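You operate a simulated robot arm through the tools that you are given. There is no shell and no other tool.

You are at the controls of a simulated robot arm. One attempt, no reset.

## Task
Wind 20 metres of wool onto the white reel and put the reel back.
Fine: yellow lever back to where it was. Set down upright: white reel. Where these are worked on the way, their far stop is far enough and under half their travel is too little: yellow lever.

The check looks at the end state, three seconds after you hand in, the way a careful person would. Anything else that was tipped, shoved, dropped, spilled or broken makes it a failure.

## Robot
A 7-joint arm with a two-finger parallel gripper, fixed in place. Base frame: the origin is at the foot of the arm, x ahead of it, y to its left, z up; the work surface is at about z = 0. Units: mm, degrees, N and s.
With the tool pointing down near the work surface it reaches from about 240 to 620 mm from the base axis. Its first joint turns from -66.0 to 66.0 degrees. Payload 2.6 kg.
Tool frame: the origin (TCP) lies between the finger pads and is the grasp point; the fingertips stand 30 mm ahead of it; z points along the fingers, y is the line along which they close. Largest opening 94 mm; finger width 28, thickness 10; the body of the gripper, 50 by 96 mm, starts 55 mm behind the TCP.
Orientation is that of the tool frame in the base frame, as [roll, pitch, yaw] about the fixed x, y, z axes, in that order (R = Rz(yaw) Ry(pitch) Rx(roll)). With the fingers straight down and closing along the base's y, the tool's x points along the base's -x, its y along +y and its z along -z.

## Interface
- The arm moves only by the tool send_rows. Its argument "commands" is one flat list of numbers, 7 for each row, row after row: the shift along the tool's x, y, z in units of 20 mm (1.0 is 20 mm), then the turn, a rotation vector about the tool's x, y, z in units of 5 degrees (1.0 is 5 degrees), then the opening in per cent of the stroke, from 0 (shut) to 100 (fully open). In form: [tx, ty, tz, wx, wy, wz, fingers, tx, ty, tz, wx, wy, wz, fingers, ...]. A call has 1 to 20 rows; each row shifts and turns the commanded pose from where the row before left it, along the tool's axes as they then stand. A call with a number of a shift or a turn outside -1 to 1 is refused whole. Rows are played at 5 a second. More than 50 mm and 8.6 degrees between two rows, or a gripper value outside its range, and nothing of the call is played. A pose out of reach is approached as far as the arm can. The call stops where the force on the tool passes 40 N (or 10 N more than at its start, if that is more) or the arm is blocked; 0.2 s more then pass. Each finger travels about 72 mm/s and halts on what it meets, pressing with about 22 N; the grip force reading is that of the motor and also rises with nothing between the fingers. The clock runs only during rows and for 0.2 s after the last one: add rows that do not move to give the fingers time. The reply holds the time, the measured pose of the TCP, the force on the tool along the base axes, the opening and the grip force, in the units named above and with some noise, with the torque about the TCP (base axes, N m) and any sound that the robot's microphone picked up, and new pictures: "pictures" is both (left out), scene, wrist or none.
- Cameras (640 x 400 px; columns grow to the right, rows downward): "scene" is fixed at [27.4, 423, 568.2]; the picture's right is [-0.86, -0.51, 0.00], its down [-0.27, 0.46, -0.84] and it looks along [0.43, -0.73, -0.54] (base axes); focal length 330 px, centre (320, 200). "wrist" rides on the gripper at [76, 14, -102] in the tool frame; the picture's right is [-0.18, 0.98, 0.00], its down [-0.75, -0.14, -0.64] and it looks along [-0.63, -0.12, 0.77] (tool axes); focal length 243 px, centre (320, 200). There is no depth. A picture from a camera that has moved, and an enlarged one, comes with that camera's place and axes in the base frame and with its lens.
- close_up(camera, box): a new picture of the part [left, top, right, bottom] of that camera's present view, enlarged. It takes no simulated time.
- job_done(): hands the job in; it is judged then, once.

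Nothing tells you positions but the pictures and the camera data. Unless the task says otherwise, let go and move clear before handing in.

The tools are called after "Call:" as a command line: name --argument value ..., lists and objects as JSON in quotes. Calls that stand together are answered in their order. send_rows: Moves the arm, as the interface text tells. Its arguments: {"type":"object","properties":{"commands":{"type":"array","items":{"type":"number"}},"pictures":{"type":"string","enum":["both","scene","wrist","none"]}},"required":["commands"]} The other tools are called the same way: close_up (camera, box) takes an enlarged picture of a part of a camera's view; job_done () hands the job in.

At the start:

```text
clock: 0.0
tcp_pos: [335.6, -97.4, 328.7]
tcp_rot: [-179.9, 0.0, -179.9]
force: [0.0, -0.4, 0.4]
torque: [0.01, -0.02, 0.01]
width: 94.1
grasp_force: 0.1
```

scene: 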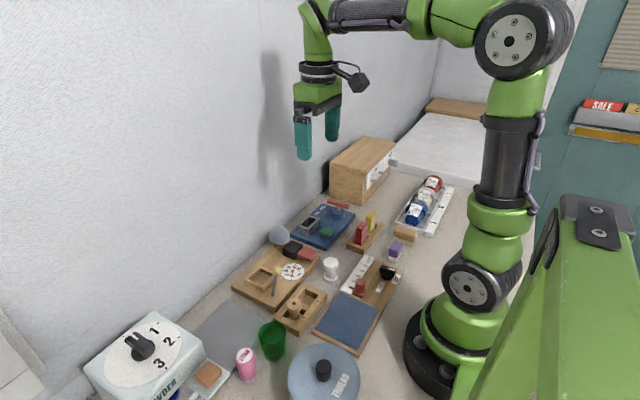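
wrist: 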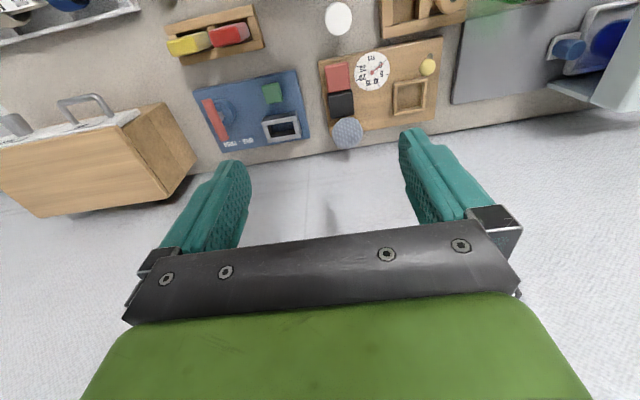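

I see a cluttered bench with several small stations: boards with dials, levers, spools and a reel. I'll zoom in on the pictures before moving anything.

Call:
close_up --camera "scene" --box '[220, 220, 340, 295]'

Call:
close_up --camera "scene" --box '[280, 180, 400, 255]'

Call:
close_up --camera "scene" --box '[260, 250, 420, 350]'

Call:
close_up --camera "scene" --box '[80, 300, 240, 400]'

Call:
close_up --camera "wrist" --box '[300, 0, 460, 100]'

Call:
close_up --camera "wrist" --box '[300, 20, 460, 160]'

Call:
close_up --camera "wrist" --box '[160, 0, 320, 160]'

```text
5.33 times, centred on (280, 258) of scene
camera zoom: at [27.4, 423.0, 568.2], right [-0.86, -0.51, 0.0], down [-0.27, 0.46, -0.84], along [0.43, -0.73, -0.54], focal length 1762 px, centre (533, -107)
```

zoom: 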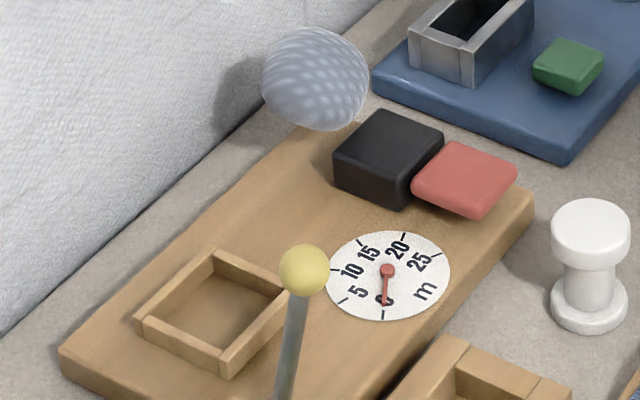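

```text
5.33 times, centred on (340, 218) of scene
camera zoom: at [27.4, 423.0, 568.2], right [-0.86, -0.51, 0.0], down [-0.27, 0.46, -0.84], along [0.43, -0.73, -0.54], focal length 1762 px, centre (213, 107)
```

zoom: 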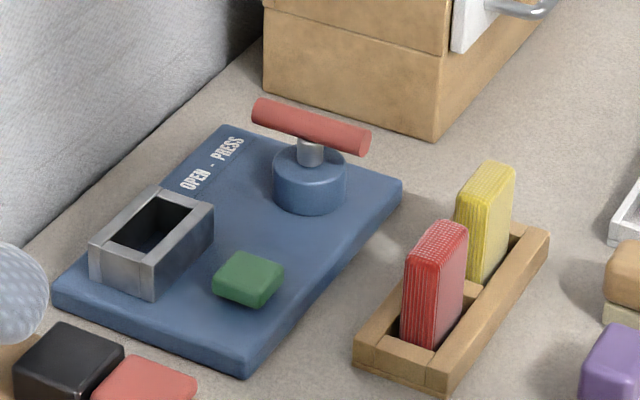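

```text
4.00 times, centred on (340, 300) of scene
camera zoom: at [27.4, 423.0, 568.2], right [-0.86, -0.51, 0.0], down [-0.27, 0.46, -0.84], along [0.43, -0.73, -0.54], focal length 1321 px, centre (240, -200)
```

zoom: 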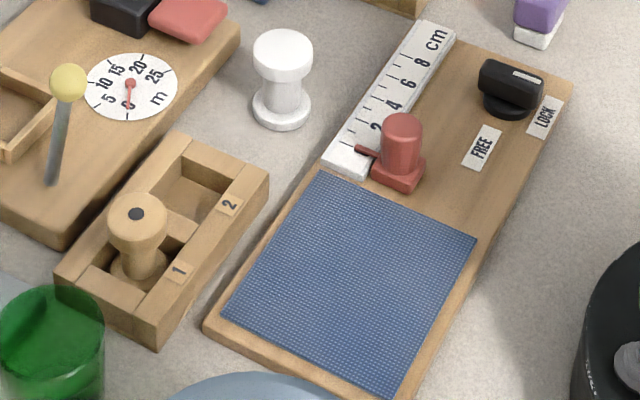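

```text
4.00 times, centred on (160, 350) of scene
camera zoom: at [27.4, 423.0, 568.2], right [-0.86, -0.51, 0.0], down [-0.27, 0.46, -0.84], along [0.43, -0.73, -0.54], focal length 1321 px, centre (960, -400)
```

zoom: 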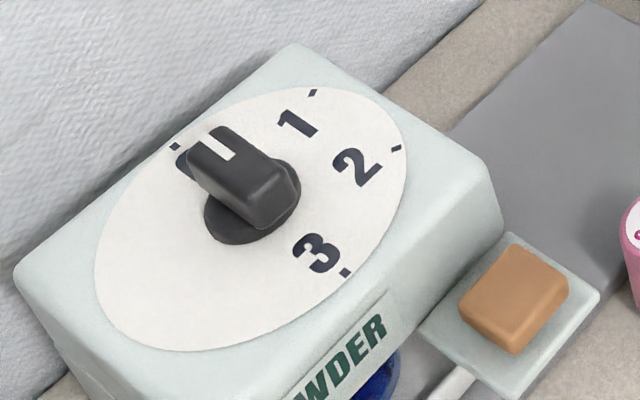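

```text
4.00 times, centred on (380, 50) of wrist
camera zoom: at [258.7, -83.5, 429.7], right [0.18, 0.98, 0.0], down [0.75, -0.14, 0.64], along [0.63, -0.12, -0.77], focal length 970 px, centre (80, 800)
```

zoom: 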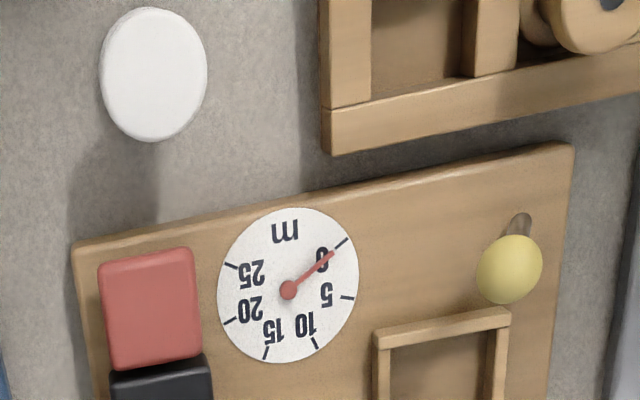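

```text
2.86 times, centred on (380, 90) of wrist
camera zoom: at [258.7, -83.5, 429.7], right [0.18, 0.98, 0.0], down [0.75, -0.14, 0.64], along [0.63, -0.12, -0.77], focal length 693 px, centre (149, 514)
```

zoom: 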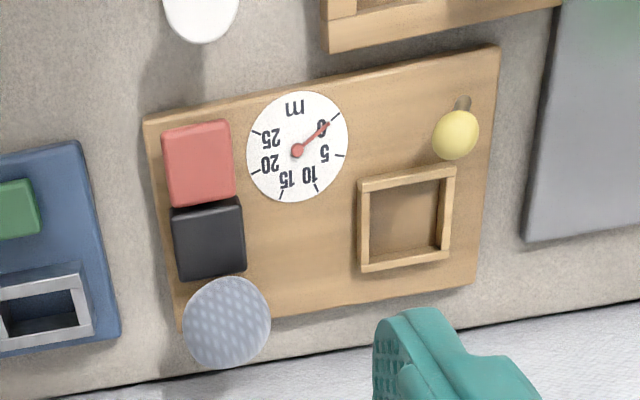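

```text
2.50 times, centred on (240, 80) of wrist
camera zoom: at [258.7, -83.5, 429.7], right [0.18, 0.98, 0.0], down [0.75, -0.14, 0.64], along [0.63, -0.12, -0.77], focal length 606 px, centre (520, 500)
```

zoom: 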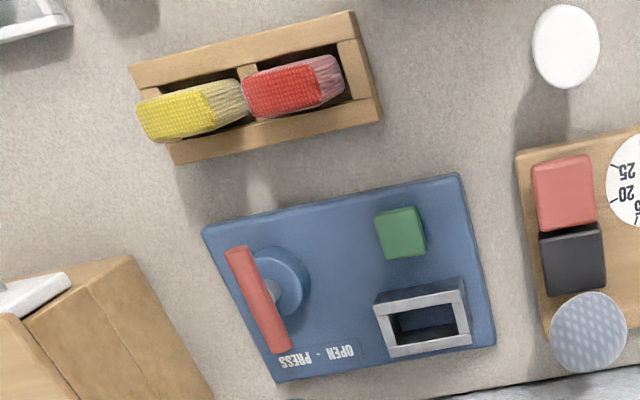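

The winding board (dial 0–25 m, square seat frame, yellow lever, red block, black block, wool ball) spans about x 332–455, y −100–85. The white reel stands near (284, −62). I'll look closer at the lever slot, the frame, and the red block.

Call:
close_up --camera "wrist" --box '[380, 35, 460, 85]'

Call:
close_up --camera "wrist" --box '[315, 50, 395, 100]'

Call:
close_up --camera "wrist" --box '[320, 90, 400, 160]'

Call:
close_up --camera "scene" --box '[230, 260, 310, 310]'

Call:
close_up --camera "scene" --box '[270, 225, 350, 290]'

Call:
close_up --camera "scene" --box '[360, 90, 520, 220]'

```text
8.00 times, centred on (420, 60) of wrist
camera zoom: at [258.7, -83.5, 429.7], right [0.18, 0.98, 0.0], down [0.75, -0.14, 0.64], along [0.63, -0.12, -0.77], focal length 1941 px, centre (-480, 1320)
```

zoom: 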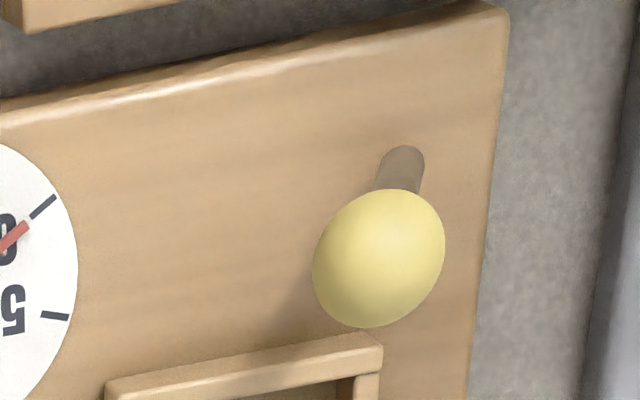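

```text
8.00 times, centred on (355, 75) of wrist
camera zoom: at [258.7, -83.5, 429.7], right [0.18, 0.98, 0.0], down [0.75, -0.14, 0.64], along [0.63, -0.12, -0.77], focal length 1941 px, centre (40, 1200)
```

zoom: 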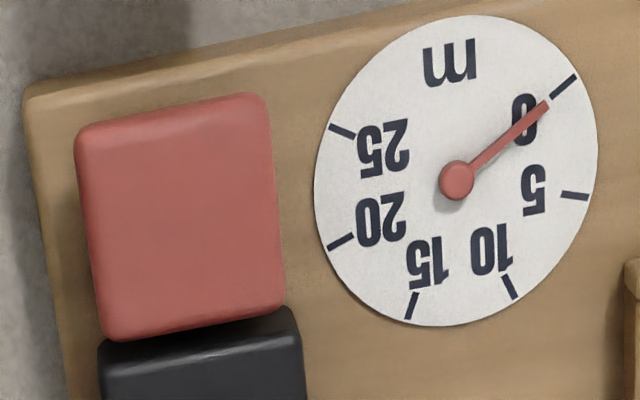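

```text
5.71 times, centred on (360, 125) of wrist
camera zoom: at [258.7, -83.5, 429.7], right [0.18, 0.98, 0.0], down [0.75, -0.14, 0.64], along [0.63, -0.12, -0.77], focal length 1386 px, centre (91, 629)
```

zoom: 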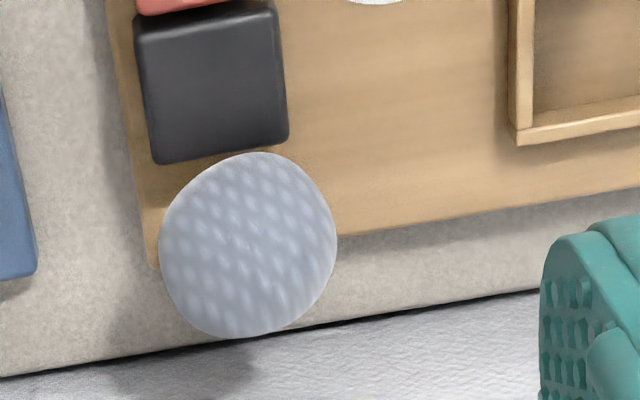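

```text
8.00 times, centred on (270, 285) of scene
camera zoom: at [27.4, 423.0, 568.2], right [-0.86, -0.51, 0.0], down [-0.27, 0.46, -0.84], along [0.43, -0.73, -0.54], focal length 2642 px, centre (720, -480)
```

zoom: 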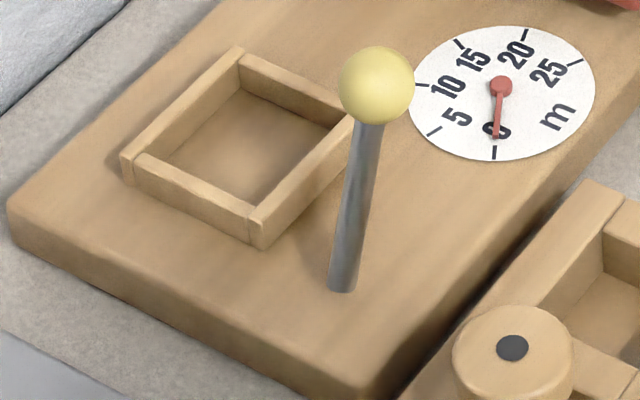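

```text
6.15 times, centred on (310, 258) of scene
camera zoom: at [27.4, 423.0, 568.2], right [-0.86, -0.51, 0.0], down [-0.27, 0.46, -0.84], along [0.43, -0.73, -0.54], focal length 2033 px, centre (382, -154)
```

zoom: 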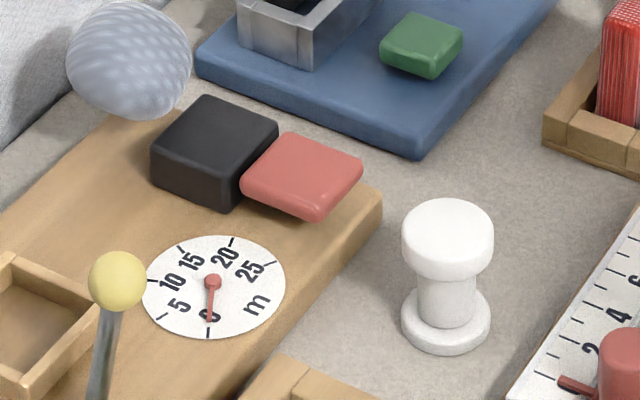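

```text
3.08 times, centred on (440, 155) of scene
camera zoom: at [27.4, 423.0, 568.2], right [-0.86, -0.51, 0.0], down [-0.27, 0.46, -0.84], along [0.43, -0.73, -0.54], focal length 1016 px, centre (-49, 338)
```

zoom: 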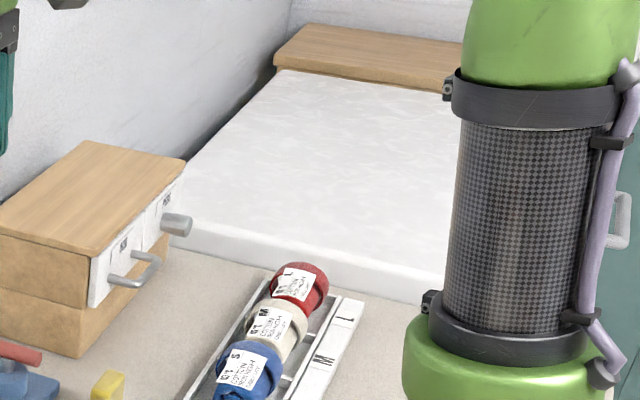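

The reel stands around (284, −62), about 50 mm high and 34 mm across. The seat frame is around (409, 36), and the lever leans toward −y with its ball near (354, 43, 75). I'll go above the reel first with the fingers part-open and check its position from close up.

Call:
send_rows --commands '[0.287, 0.197, 0.993, 0, 0, 0, 60, 0.287, 0.197, 0.993, 0, 0, 0, 60, 0.287, 0.197, 0.993, 0, 0, 0, 60, 0.287, 0.197, 0.993, 0, 0, 0, 60, 0.287, 0.197, 0.993, 0, 0, 0, 60, 0.287, 0.197, 0.993, 0, 0, 0, 60, 0.287, 0.197, 0.993, 0, 0, 0, 60, 0.287, 0.197, 0.993, 0, 0, 0, 60, 0.287, 0.197, 0.993, 0, 0, 0, 60, 0, 0, 0, 0, 0, 0, 60, 0, 0, 0, 0, 0, 0, 60]'

```text
clock: 2.4
tcp_pos: [282.4, -61.9, 146.6]
tcp_rot: [180.0, 0.1, -180.0]
force: [0.8, -0.2, 0.2]
torque: [-0.02, 0.01, 0.0]
width: 56.4
grasp_force: 0.0
camera wrist: at [206.5, -47.5, 247.8], right [0.18, 0.98, 0.0], down [0.75, -0.14, 0.64], along [0.63, -0.12, -0.77], focal length 243 px, centre (320, 200)
```

scene: 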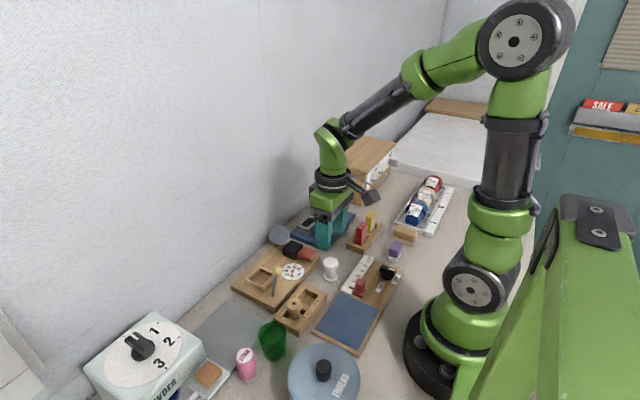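
wrist: 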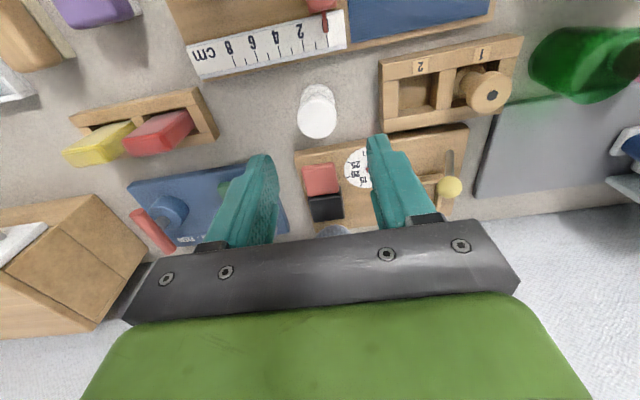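

The reel is right below the gripper. I'll take a close-up to fix its centre exactly.

Call:
close_up --camera "wrist" --box '[278, 72, 358, 152]'

Call:
close_up --camera "wrist" --box '[290, 110, 490, 235]'

Call:
close_up --camera "scene" --box '[290, 200, 370, 290]'

```text
5.00 times, centred on (318, 112) of wrist
camera zoom: at [206.5, -47.5, 247.8], right [0.18, 0.98, 0.0], down [0.75, -0.14, 0.64], along [0.63, -0.12, -0.77], focal length 1213 px, centre (330, 640)
```

zoom: 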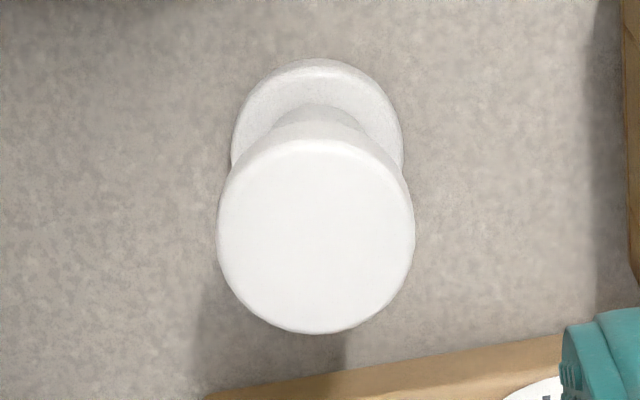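

```text
3.20 times, centred on (390, 172) of wrist
camera zoom: at [206.5, -47.5, 247.8], right [0.18, 0.98, 0.0], down [0.75, -0.14, 0.64], along [0.63, -0.12, -0.77], focal length 776 px, centre (96, 288)
```

zoom: 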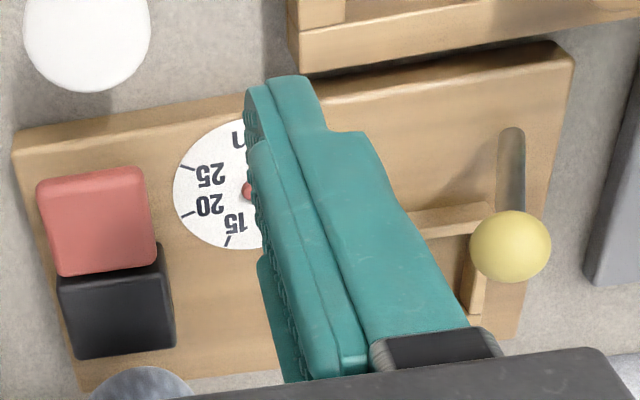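

```text
4.44 times, centred on (330, 245) of scene
camera zoom: at [27.4, 423.0, 568.2], right [-0.86, -0.51, 0.0], down [-0.27, 0.46, -0.84], along [0.43, -0.73, -0.54], focal length 1468 px, centre (276, 0)
```

zoom: 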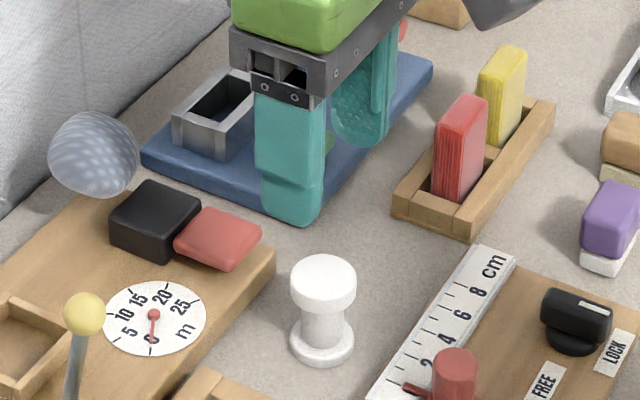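

The reel's centre comes out at about (281.5, −63.8), so I need a small −y correction. I'll go straight down over it.

Call:
send_rows --commands '[0.04, -0.1, 0.8, 0, 0, 0, 60, 0, 0, 0.8, 0, 0, 0, 60, 0, 0, 0.8, 0, 0, 0, 60, 0, 0, 0.8, 0, 0, 0, 60, 0, 0, 0.8, 0, 0, 0, 60, 0, 0, 0.8, 0, 0, 0, 60, 0, 0, 0, 0, 0, 0, 60]'

```text
clock: 4.0
tcp_pos: [283.7, -65.2, 54.6]
tcp_rot: [180.0, 0.0, 179.9]
force: [-0.1, 0.0, -0.3]
torque: [0.03, -0.02, 0.02]
width: 56.4
grasp_force: 0.1
camera wrist: at [207.5, -50.9, 155.1], right [0.18, 0.98, 0.0], down [0.75, -0.14, 0.64], along [0.63, -0.12, -0.77], focal length 243 px, centre (320, 200)
```

scene: 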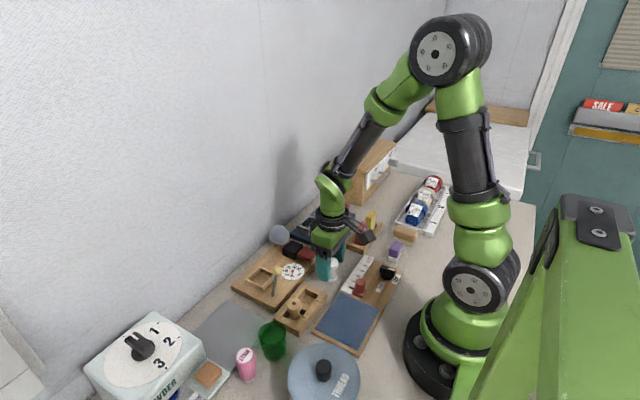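
wrist: 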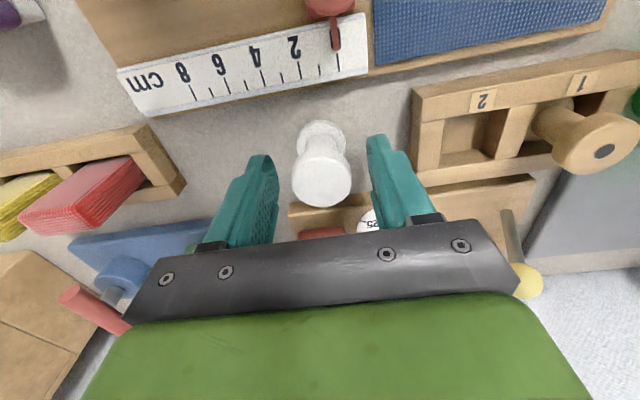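

The fingers straddle the reel. I'll check the centring once more before going the last few mm.

Call:
close_up --camera "wrist" --box '[260, 110, 400, 220]'

```text
3.64 times, centred on (330, 165) of wrist
camera zoom: at [207.5, -50.9, 155.1], right [0.18, 0.98, 0.0], down [0.75, -0.14, 0.64], along [0.63, -0.12, -0.77], focal length 882 px, centre (284, 327)
```

zoom: 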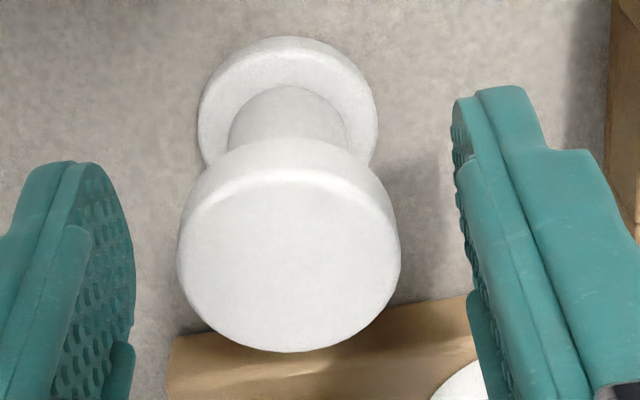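

The reel's centre is at about (282.8, −64.1), within 1 mm of the tool. I'll lower to grip the top flange and close the fingers.

Call:
send_rows --commands '[0.03, 0.03, 0.4, 0, 0, 0, 60, 0, 0, 0, 0, 0, 0, 60, 0, 0, 0, 0, 0, 0, 20, 0, 0, 0, 0, 0, 0, 20, 0, 0, 0, 0, 0, 0, 20, 0, 0, 0, 0, 0, 0, 20]'

```text
clock: 5.4
tcp_pos: [283.6, -65.3, 45.2]
tcp_rot: [179.9, 0.0, -180.0]
force: [-0.4, -0.2, -1.1]
torque: [0.0, 0.01, 0.02]
width: 32.7
grasp_force: 21.7
camera wrist: at [206.6, -50.0, 146.5], right [0.18, 0.98, 0.0], down [0.75, -0.14, 0.64], along [0.63, -0.12, -0.77], focal length 243 px, centre (320, 200)
```

scene: 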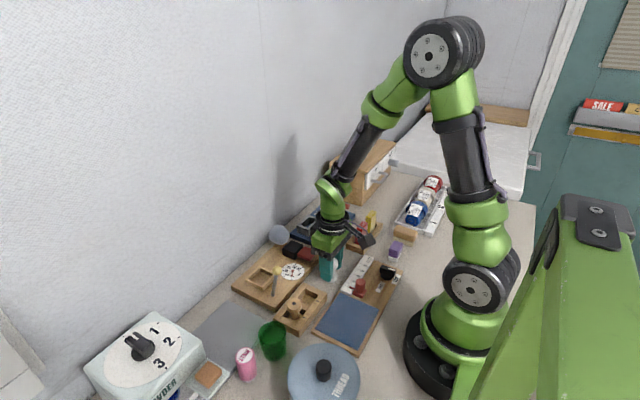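
wrist: 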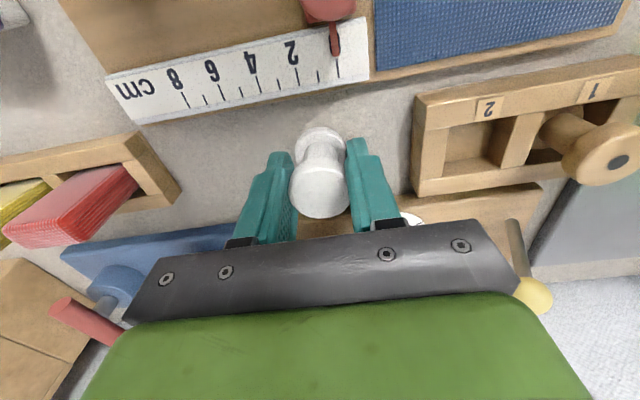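

The reel is gripped at 32.7 mm. I'll lift it, move forward a bit, and take a clear look at the seat frame past the fingers.

Call:
send_rows --commands '[0, 0, -1, 0, 0, 0, 20, 0, 0, -1, 0, 0, 0, 20, 0, 0, -1, 0, 0, 0, 20, 0, 0, -1, 0, 0, 0, 20, 0, 0, -1, 0, 0, 0, 20, 0, 0, -1, 0, 0, 0, 20, -0.8, 0, 0, 0, 0, 0, 20, -0.8, 0, 0, 0, 0, 0, 20, -0.8, 0, 0, 0, 0, 0, 20, 0, 0, 0, 0, 0, 0, 20, 0, 0, 0, 0, 0, 0, 20]'

Call:
close_up --camera "wrist" --box '[370, 90, 530, 210]'

Call:
close_up --camera "wrist" --box '[270, 100, 390, 220]'

```text
clock: 7.8
tcp_pos: [330.6, -65.4, 164.1]
tcp_rot: [179.9, 0.0, -180.0]
force: [0.6, -0.1, 0.1]
torque: [-0.01, -0.01, -0.01]
width: 18.9
grasp_force: 0.1
camera wrist: at [254.5, -50.1, 266.3], right [0.18, 0.98, 0.0], down [0.75, -0.14, 0.64], along [0.63, -0.12, -0.77], focal length 243 px, centre (320, 200)
```

scene: 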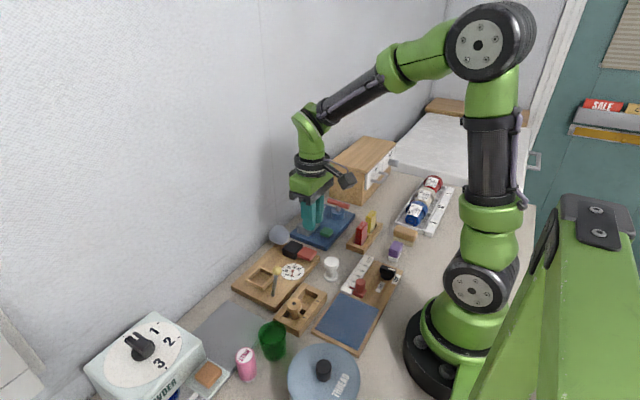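
wrist: 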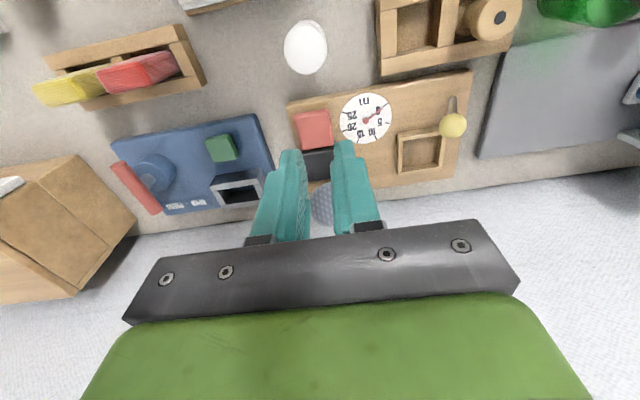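

```text
3.33 times, centred on (450, 150) of wrist
camera zoom: at [254.5, -50.1, 266.3], right [0.18, 0.98, 0.0], down [0.75, -0.14, 0.64], along [0.63, -0.12, -0.77], focal length 809 px, centre (-113, 367)
```

zoom: 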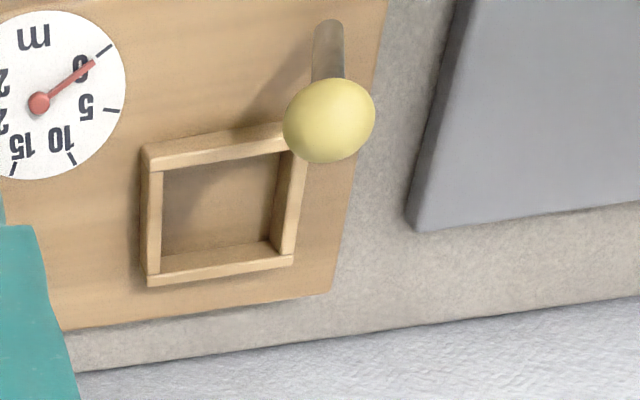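

```text
3.33 times, centred on (330, 160) of wrist
camera zoom: at [254.5, -50.1, 266.3], right [0.18, 0.98, 0.0], down [0.75, -0.14, 0.64], along [0.63, -0.12, -0.77], focal length 809 px, centre (287, 333)
```

zoom: 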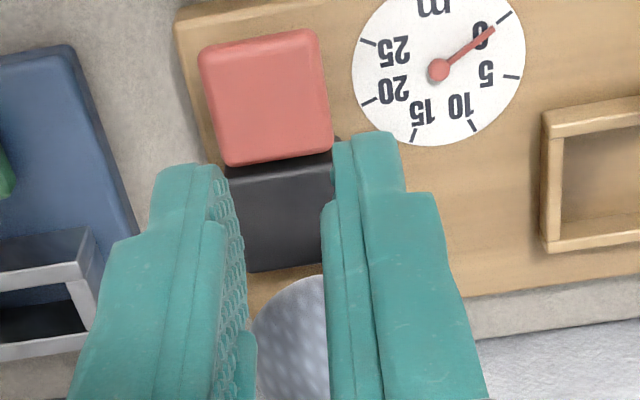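

The reel slipped out of the fingers during the lift (the opening is now 18.9). It appears to be still standing on the bench, so I'll check its position and posture.

Call:
close_up --camera "wrist" --box '[265, 0, 345, 100]'

Call:
close_up --camera "scene" --box '[260, 250, 420, 350]'

Call:
close_up --camera "scene" --box '[280, 130, 380, 230]'

```text
4.00 times, centred on (305, 50) of wrist
camera zoom: at [254.5, -50.1, 266.3], right [0.18, 0.98, 0.0], down [0.75, -0.14, 0.64], along [0.63, -0.12, -0.77], focal length 970 px, centre (380, 800)
```

zoom: 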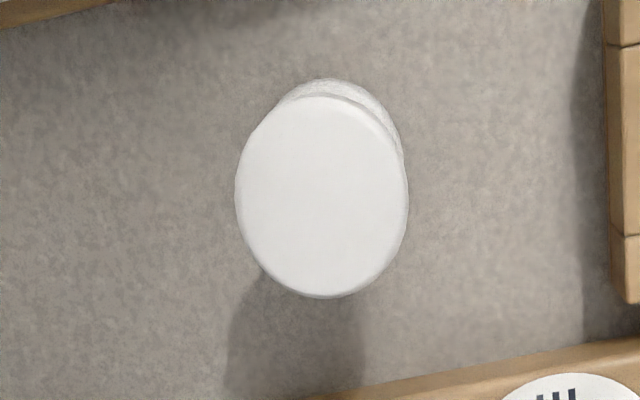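

```text
4.00 times, centred on (340, 300) of scene
camera zoom: at [27.4, 423.0, 568.2], right [-0.86, -0.51, 0.0], down [-0.27, 0.46, -0.84], along [0.43, -0.73, -0.54], focal length 1321 px, centre (240, -200)
```

zoom: 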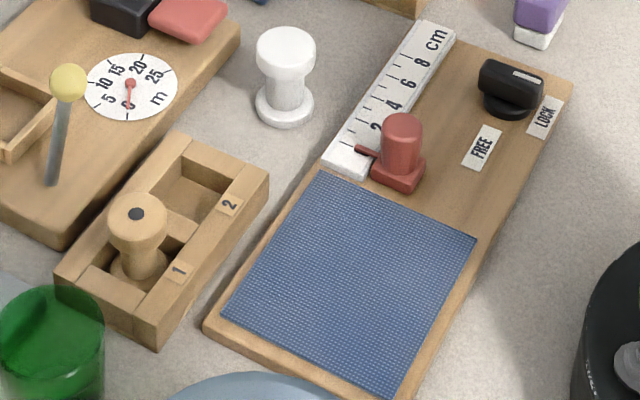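

```text
4.00 times, centred on (330, 180) of scene
camera zoom: at [27.4, 423.0, 568.2], right [-0.86, -0.51, 0.0], down [-0.27, 0.46, -0.84], along [0.43, -0.73, -0.54], focal length 1321 px, centre (280, 280)
```

zoom: 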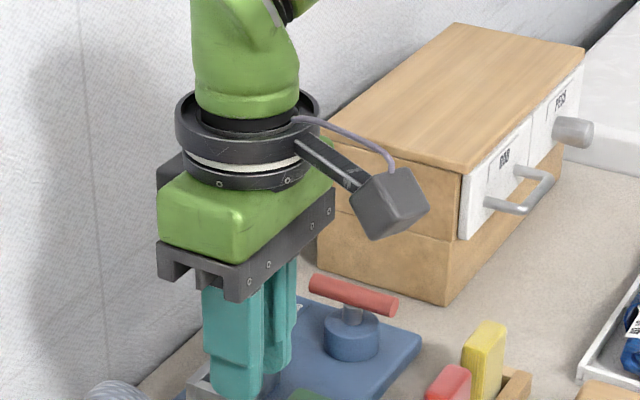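

The reel is upright, nudged only about 1–2 mm. I'll go back, grip a little lower with a full close command, and lift in small steps while watching the grip.

Call:
send_rows --commands '[0.8, 0, 0, 0, 0, 0, 60, 0.8, 0, 0, 0, 0, 0, 60, 0.85, 0, 0, 0, 0, 0, 60, 0, 0, 0.9, 0, 0, 0, 60, 0, 0, 0.9, 0, 0, 0, 60, 0, 0, 0.9, 0, 0, 0, 60, 0, 0, 0.9, 0, 0, 0, 60, 0, 0, 0.9, 0, 0, 0, 60, 0, 0, 0.9, 0, 0, 0, 60, 0, 0, 0.6, 0, 0, 0, 60, 0, 0, 0.15, 0, 0, 0, 60, 0, 0, 0, 0, 0, 0, 60, 0, 0, 0, 0, 0, 0, 60]'

Call:
close_up --camera "wrist" --box '[260, 110, 400, 230]'

Call:
close_up --camera "scene" --box '[290, 230, 370, 290]'

```text
clock: 10.6
tcp_pos: [280.9, -64.6, 42.6]
tcp_rot: [-180.0, -0.1, -180.0]
force: [-0.1, 0.0, -0.5]
torque: [0.0, 0.0, 0.0]
width: 56.2
grasp_force: 0.1
camera wrist: at [204.7, -49.5, 143.8], right [0.18, 0.98, 0.0], down [0.75, -0.14, 0.64], along [0.63, -0.12, -0.77], focal length 243 px, centre (320, 200)
```

scene: 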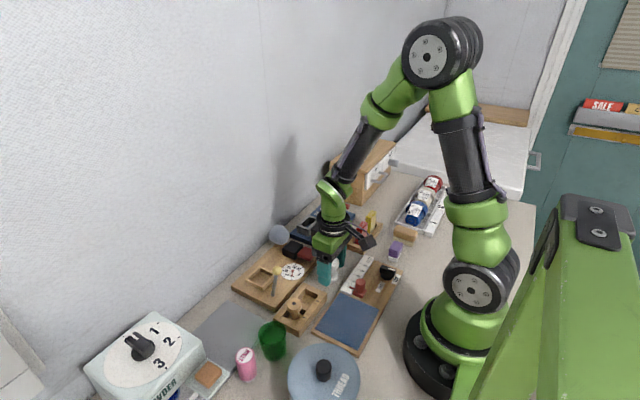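
wrist: 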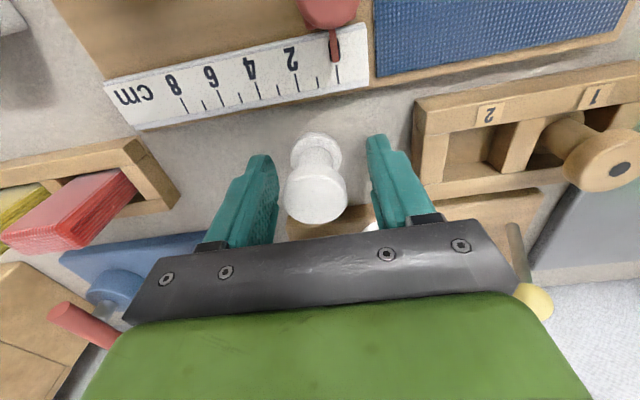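

```text
3.33 times, centred on (330, 170) of wrist
camera zoom: at [204.7, -49.5, 143.8], right [0.18, 0.98, 0.0], down [0.75, -0.14, 0.64], along [0.63, -0.12, -0.77], focal length 809 px, centre (287, 300)
```

zoom: 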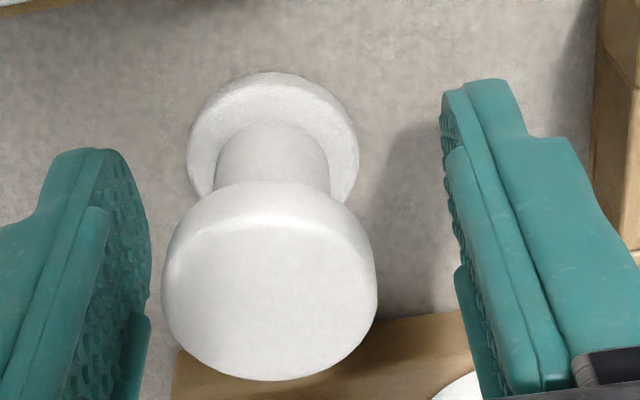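

```text
6.67 times, centred on (330, 260) of scene
camera zoom: at [27.4, 423.0, 568.2], right [-0.86, -0.51, 0.0], down [-0.27, 0.46, -0.84], along [0.43, -0.73, -0.54], focal length 2202 px, centre (253, -200)
```

zoom: 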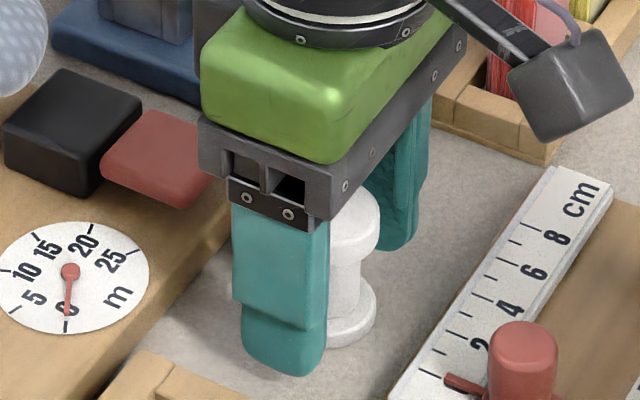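

The reel now sits near (281.6, −66.3). I'll shift 2 mm toward −y, close fully, then lift only 6 mm to test the hold.

Call:
send_rows --commands '[0, -0.1, 0, 0, 0, 0, 60, 0, 0, 0, 0, 0, 0, 0, 0, 0, 0, 0, 0, 0, 0, 0, 0, 0, 0, 0, 0, 0, 0, 0, 0, 0, 0, 0, 0, 0, 0, 0, 0, 0, 0, 0]' --pictures "none"

Call:
close_up --camera "wrist" --box '[260, 110, 400, 230]'

Call:
send_rows --commands '[0, 0, -0.1, 0, 0, 0, 0, 0, 0, -0.1, 0, 0, 0, 0, 0, 0, -0.1, 0, 0, 0, 0, 0, 0, 0, 0, 0, 0, 0]' --pictures "none"

Call:
close_up --camera "wrist" --box '[260, 110, 400, 230]'

Call:
close_up --camera "scene" --box '[290, 230, 370, 290]'

```text
clock: 12.0
tcp_pos: [280.6, -66.7, 41.3]
tcp_rot: [180.0, 0.0, 179.9]
force: [-0.4, 0.2, 0.0]
torque: [-0.01, 0.0, 0.01]
width: 32.9
grasp_force: 21.9
```

```text
3.33 times, centred on (330, 170) of wrist
camera zoom: at [204.5, -51.6, 143.5], right [0.18, 0.98, 0.0], down [0.75, -0.14, 0.64], along [0.63, -0.12, -0.77], focal length 809 px, centre (287, 300)
```

zoom: 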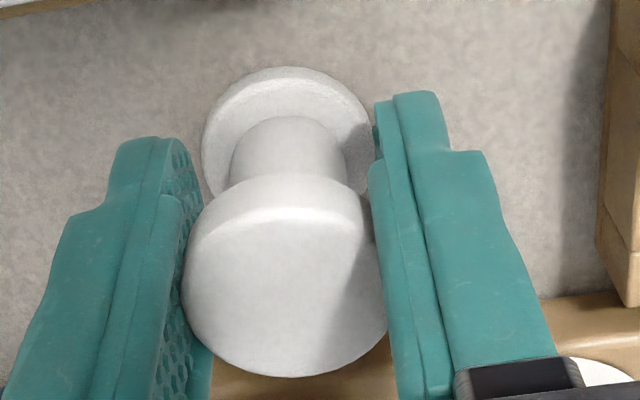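

```text
clock: 13.0
tcp_pos: [281.7, -67.3, 47.9]
tcp_rot: [-180.0, 0.0, -180.0]
force: [-0.9, 0.0, -1.0]
torque: [-0.01, 0.01, -0.01]
width: 32.8
grasp_force: 21.4
```

```text
3.33 times, centred on (330, 170) of wrist
camera zoom: at [205.1, -51.9, 149.9], right [0.18, 0.98, 0.0], down [0.75, -0.14, 0.64], along [0.63, -0.12, -0.77], focal length 809 px, centre (287, 300)
```

zoom: 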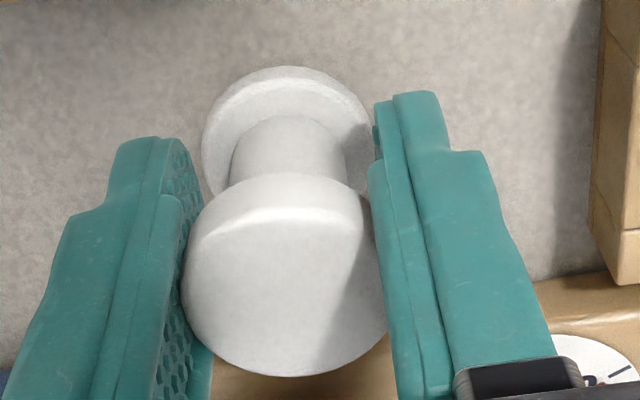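

```text
6.67 times, centred on (330, 260) of scene
camera zoom: at [27.4, 423.0, 568.2], right [-0.86, -0.51, 0.0], down [-0.27, 0.46, -0.84], along [0.43, -0.73, -0.54], focal length 2202 px, centre (253, -200)
```

zoom: 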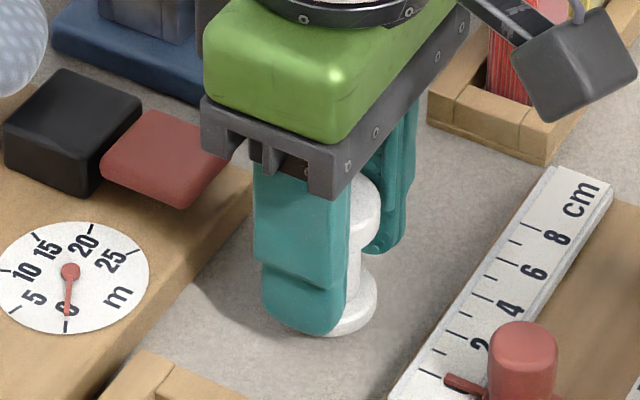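

The hold works: the reel rose with the fingers. I'll continue lifting gently.

Call:
send_rows --commands '[0, 0, -0.2, 0, 0, 0, 0, 0, 0, -0.3, 0, 0, 0, 0, 0, 0, -0.3, 0, 0, 0, 0, 0, 0, -0.3, 0, 0, 0, 0, 0, 0, -0.3, 0, 0, 0, 0, 0, 0, -0.2, 0, 0, 0, 0, 0, 0, 0, 0, 0, 0, 0]' --pictures "wrist"

Call:
close_up --camera "wrist" --box '[260, 110, 400, 230]'

```text
clock: 14.6
tcp_pos: [281.1, -68.1, 80.0]
tcp_rot: [180.0, 0.0, -179.9]
force: [0.5, -0.1, -1.0]
torque: [0.0, 0.02, 0.0]
width: 32.8
grasp_force: 22.5
camera wrist: at [204.9, -52.4, 181.2], right [0.18, 0.98, 0.0], down [0.75, -0.14, 0.64], along [0.63, -0.12, -0.77], focal length 243 px, centre (320, 200)
```

wrist: 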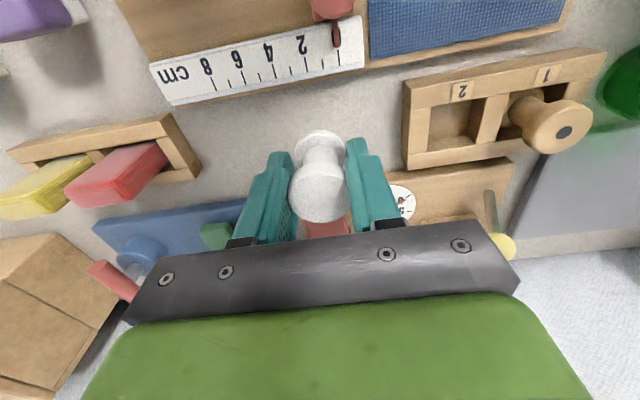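

```text
3.33 times, centred on (330, 170) of wrist
camera zoom: at [204.9, -52.4, 181.2], right [0.18, 0.98, 0.0], down [0.75, -0.14, 0.64], along [0.63, -0.12, -0.77], focal length 809 px, centre (287, 300)
```

zoom: 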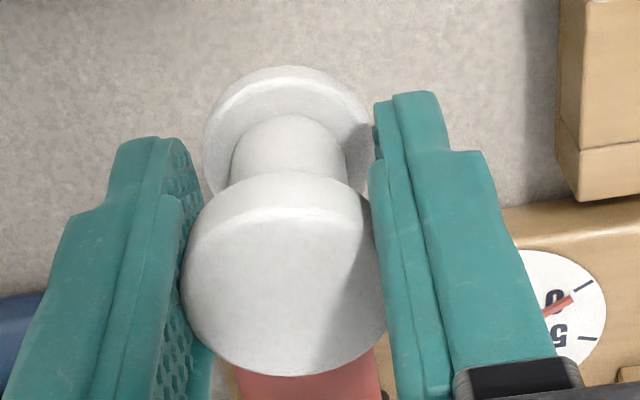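

The reel is held firmly and centred on the tool. I'll lift clear of the lever knob and carry it above the seat frame, which I put at about (406.5, 36.3).

Call:
send_rows --commands '[0, 0, -0.5, 0, 0, 0, 0, 0, 0, -0.5, 0, 0, 0, 0, 0, 0, -0.5, 0, 0, 0, 0, 0, 0, -0.5, 0, 0, 0, 0, 0, 0, -0.5, 0, 0, 0, 0, 0, 0, -0.5, 0, 0, 0, 0, 0, 0, -0.5, 0, 0, 0, 0, -0.3, 0.25, 0, 0, 0, 0, 0, -0.5, 0.4, 0, 0, 0, 0, 0, -0.5, 0.4, 0, 0, 0, 0, 0, -0.5, 0.4, 0, 0, 0, 0, 0, -0.5, 0.4, 0, 0, 0, 0, 0, -0.5, 0.4, 0, 0, 0, 0, 0]' --pictures "none"

Call:
send_rows --commands '[-0.5, 0.4, 0, 0, 0, 0, 0, -0.5, 0.4, 0, 0, 0, 0, 0, -0.5, 0.4, 0, 0, 0, 0, 0, -0.5, 0.4, 0, 0, 0, 0, 0, -0.5, 0.4, 0, 0, 0, 0, 0, -0.5, 0.4, 0, 0, 0, 0, 0, -0.5, 0.45, 0, 0, 0, 0, 0, 0, 0, 0, 0, 0, 0, 0, 0, 0, 0, 0, 0, 0, 0]'

Call:
close_up --camera "scene" --box '[220, 190, 340, 310]'

Call:
close_up --camera "wrist" --box '[250, 80, 410, 220]'

```text
clock: 17.4
tcp_pos: [337.6, -20.2, 149.9]
tcp_rot: [180.0, 0.0, -180.0]
force: [0.9, 0.3, -0.2]
torque: [0.01, -0.01, -0.03]
width: 32.7
grasp_force: 22.1
```

```text
clock: 19.4
tcp_pos: [406.6, 34.9, 149.7]
tcp_rot: [-179.9, 0.0, -179.9]
force: [-0.2, -0.2, 0.1]
torque: [-0.01, -0.04, -0.03]
width: 32.7
grasp_force: 22.2
camera wrist: at [330.6, 49.6, 251.0], right [0.18, 0.98, 0.0], down [0.75, -0.14, 0.64], along [0.63, -0.12, -0.77], focal length 243 px, centre (320, 200)
```

scene: 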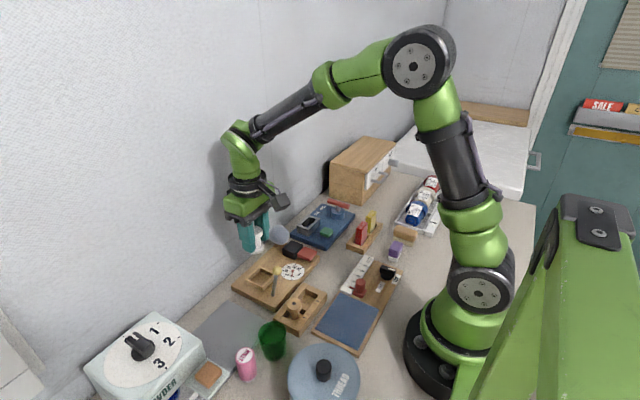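
wrist: 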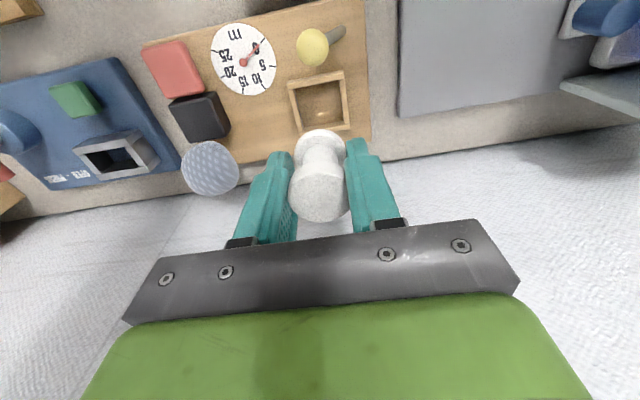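

```text
3.33 times, centred on (280, 250) of scene
camera zoom: at [27.4, 423.0, 568.2], right [-0.86, -0.51, 0.0], down [-0.27, 0.46, -0.84], along [0.43, -0.73, -0.54], focal length 1101 px, centre (453, 33)
```

zoom: 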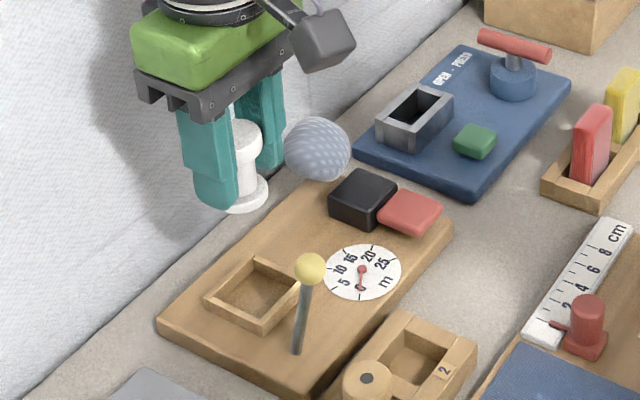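

```text
2.86 times, centred on (330, 150) of wrist
camera zoom: at [330.6, 49.6, 251.0], right [0.18, 0.98, 0.0], down [0.75, -0.14, 0.64], along [0.63, -0.12, -0.77], focal length 693 px, centre (291, 343)
```

zoom: 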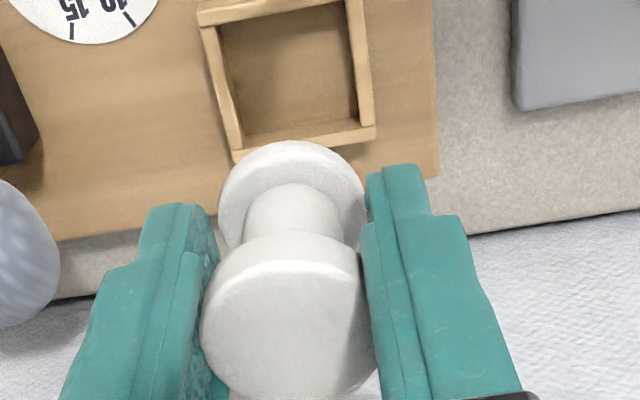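

The reel is directly above the frame; I measure the frame's centre at about (406.4, 35.5) and the tool at (406.6, 35.5). I'll lower straight down to just inside the frame.

Call:
send_rows --commands '[0, 0, 0.4, 0, 0, 0, 0, 0, 0, 0.5, 0, 0, 0, 0, 0, 0, 0.5, 0, 0, 0, 0, 0, 0, 0.5, 0, 0, 0, 0, 0, 0, 0.5, 0, 0, 0, 0, 0, 0, 0.5, 0, 0, 0, 0, 0, 0, 0.5, 0, 0, 0, 0, 0, 0, 0.3, 0, 0, 0, 0, 0, 0, 0, 0, 0, 0, 0, 0, 0, 0, 0, 0, 0, 0]'

Call:
close_up --camera "scene" --box '[230, 220, 310, 300]'

Call:
close_up --camera "wrist" --box '[250, 80, 410, 220]'

```text
clock: 21.6
tcp_pos: [407.5, 34.5, 74.9]
tcp_rot: [180.0, 0.1, -180.0]
force: [0.4, -0.5, -0.7]
torque: [0.0, -0.02, 0.01]
width: 32.8
grasp_force: 22.2
camera wrist: at [331.5, 50.2, 175.9], right [0.18, 0.98, 0.0], down [0.75, -0.14, 0.64], along [0.63, -0.12, -0.77], focal length 243 px, centre (320, 200)
```

scene: 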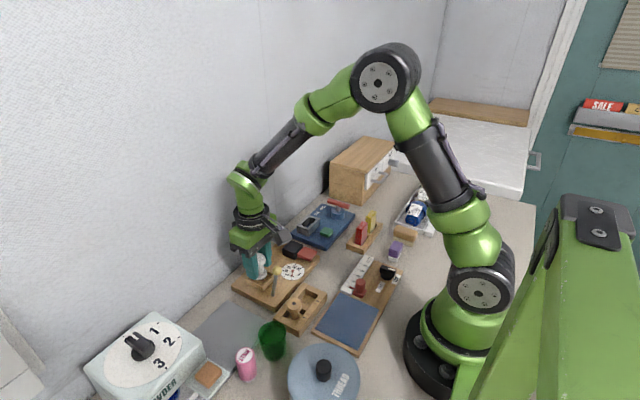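
wrist: 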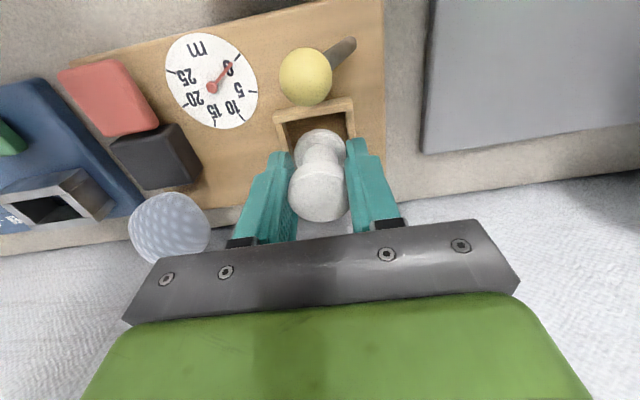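

```text
5.00 times, centred on (270, 260) of scene
camera zoom: at [27.4, 423.0, 568.2], right [-0.86, -0.51, 0.0], down [-0.27, 0.46, -0.84], along [0.43, -0.73, -0.54], focal length 1652 px, centre (570, -100)
```

zoom: 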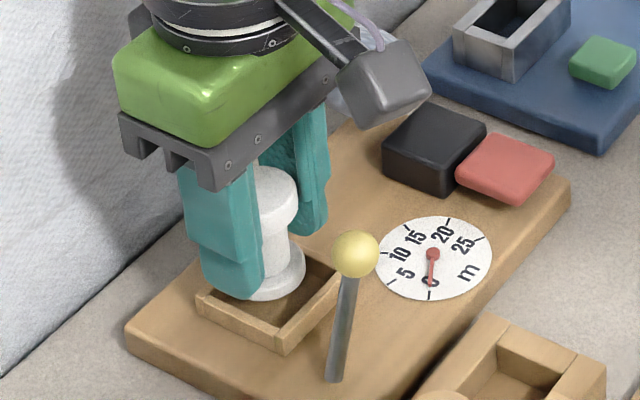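

```text
2.86 times, centred on (330, 150) of wrist
camera zoom: at [331.5, 50.2, 175.9], right [0.18, 0.98, 0.0], down [0.75, -0.14, 0.64], along [0.63, -0.12, -0.77], focal length 693 px, centre (291, 343)
```

zoom: 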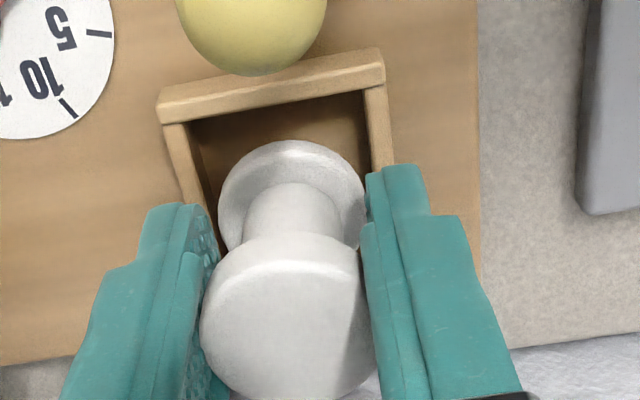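

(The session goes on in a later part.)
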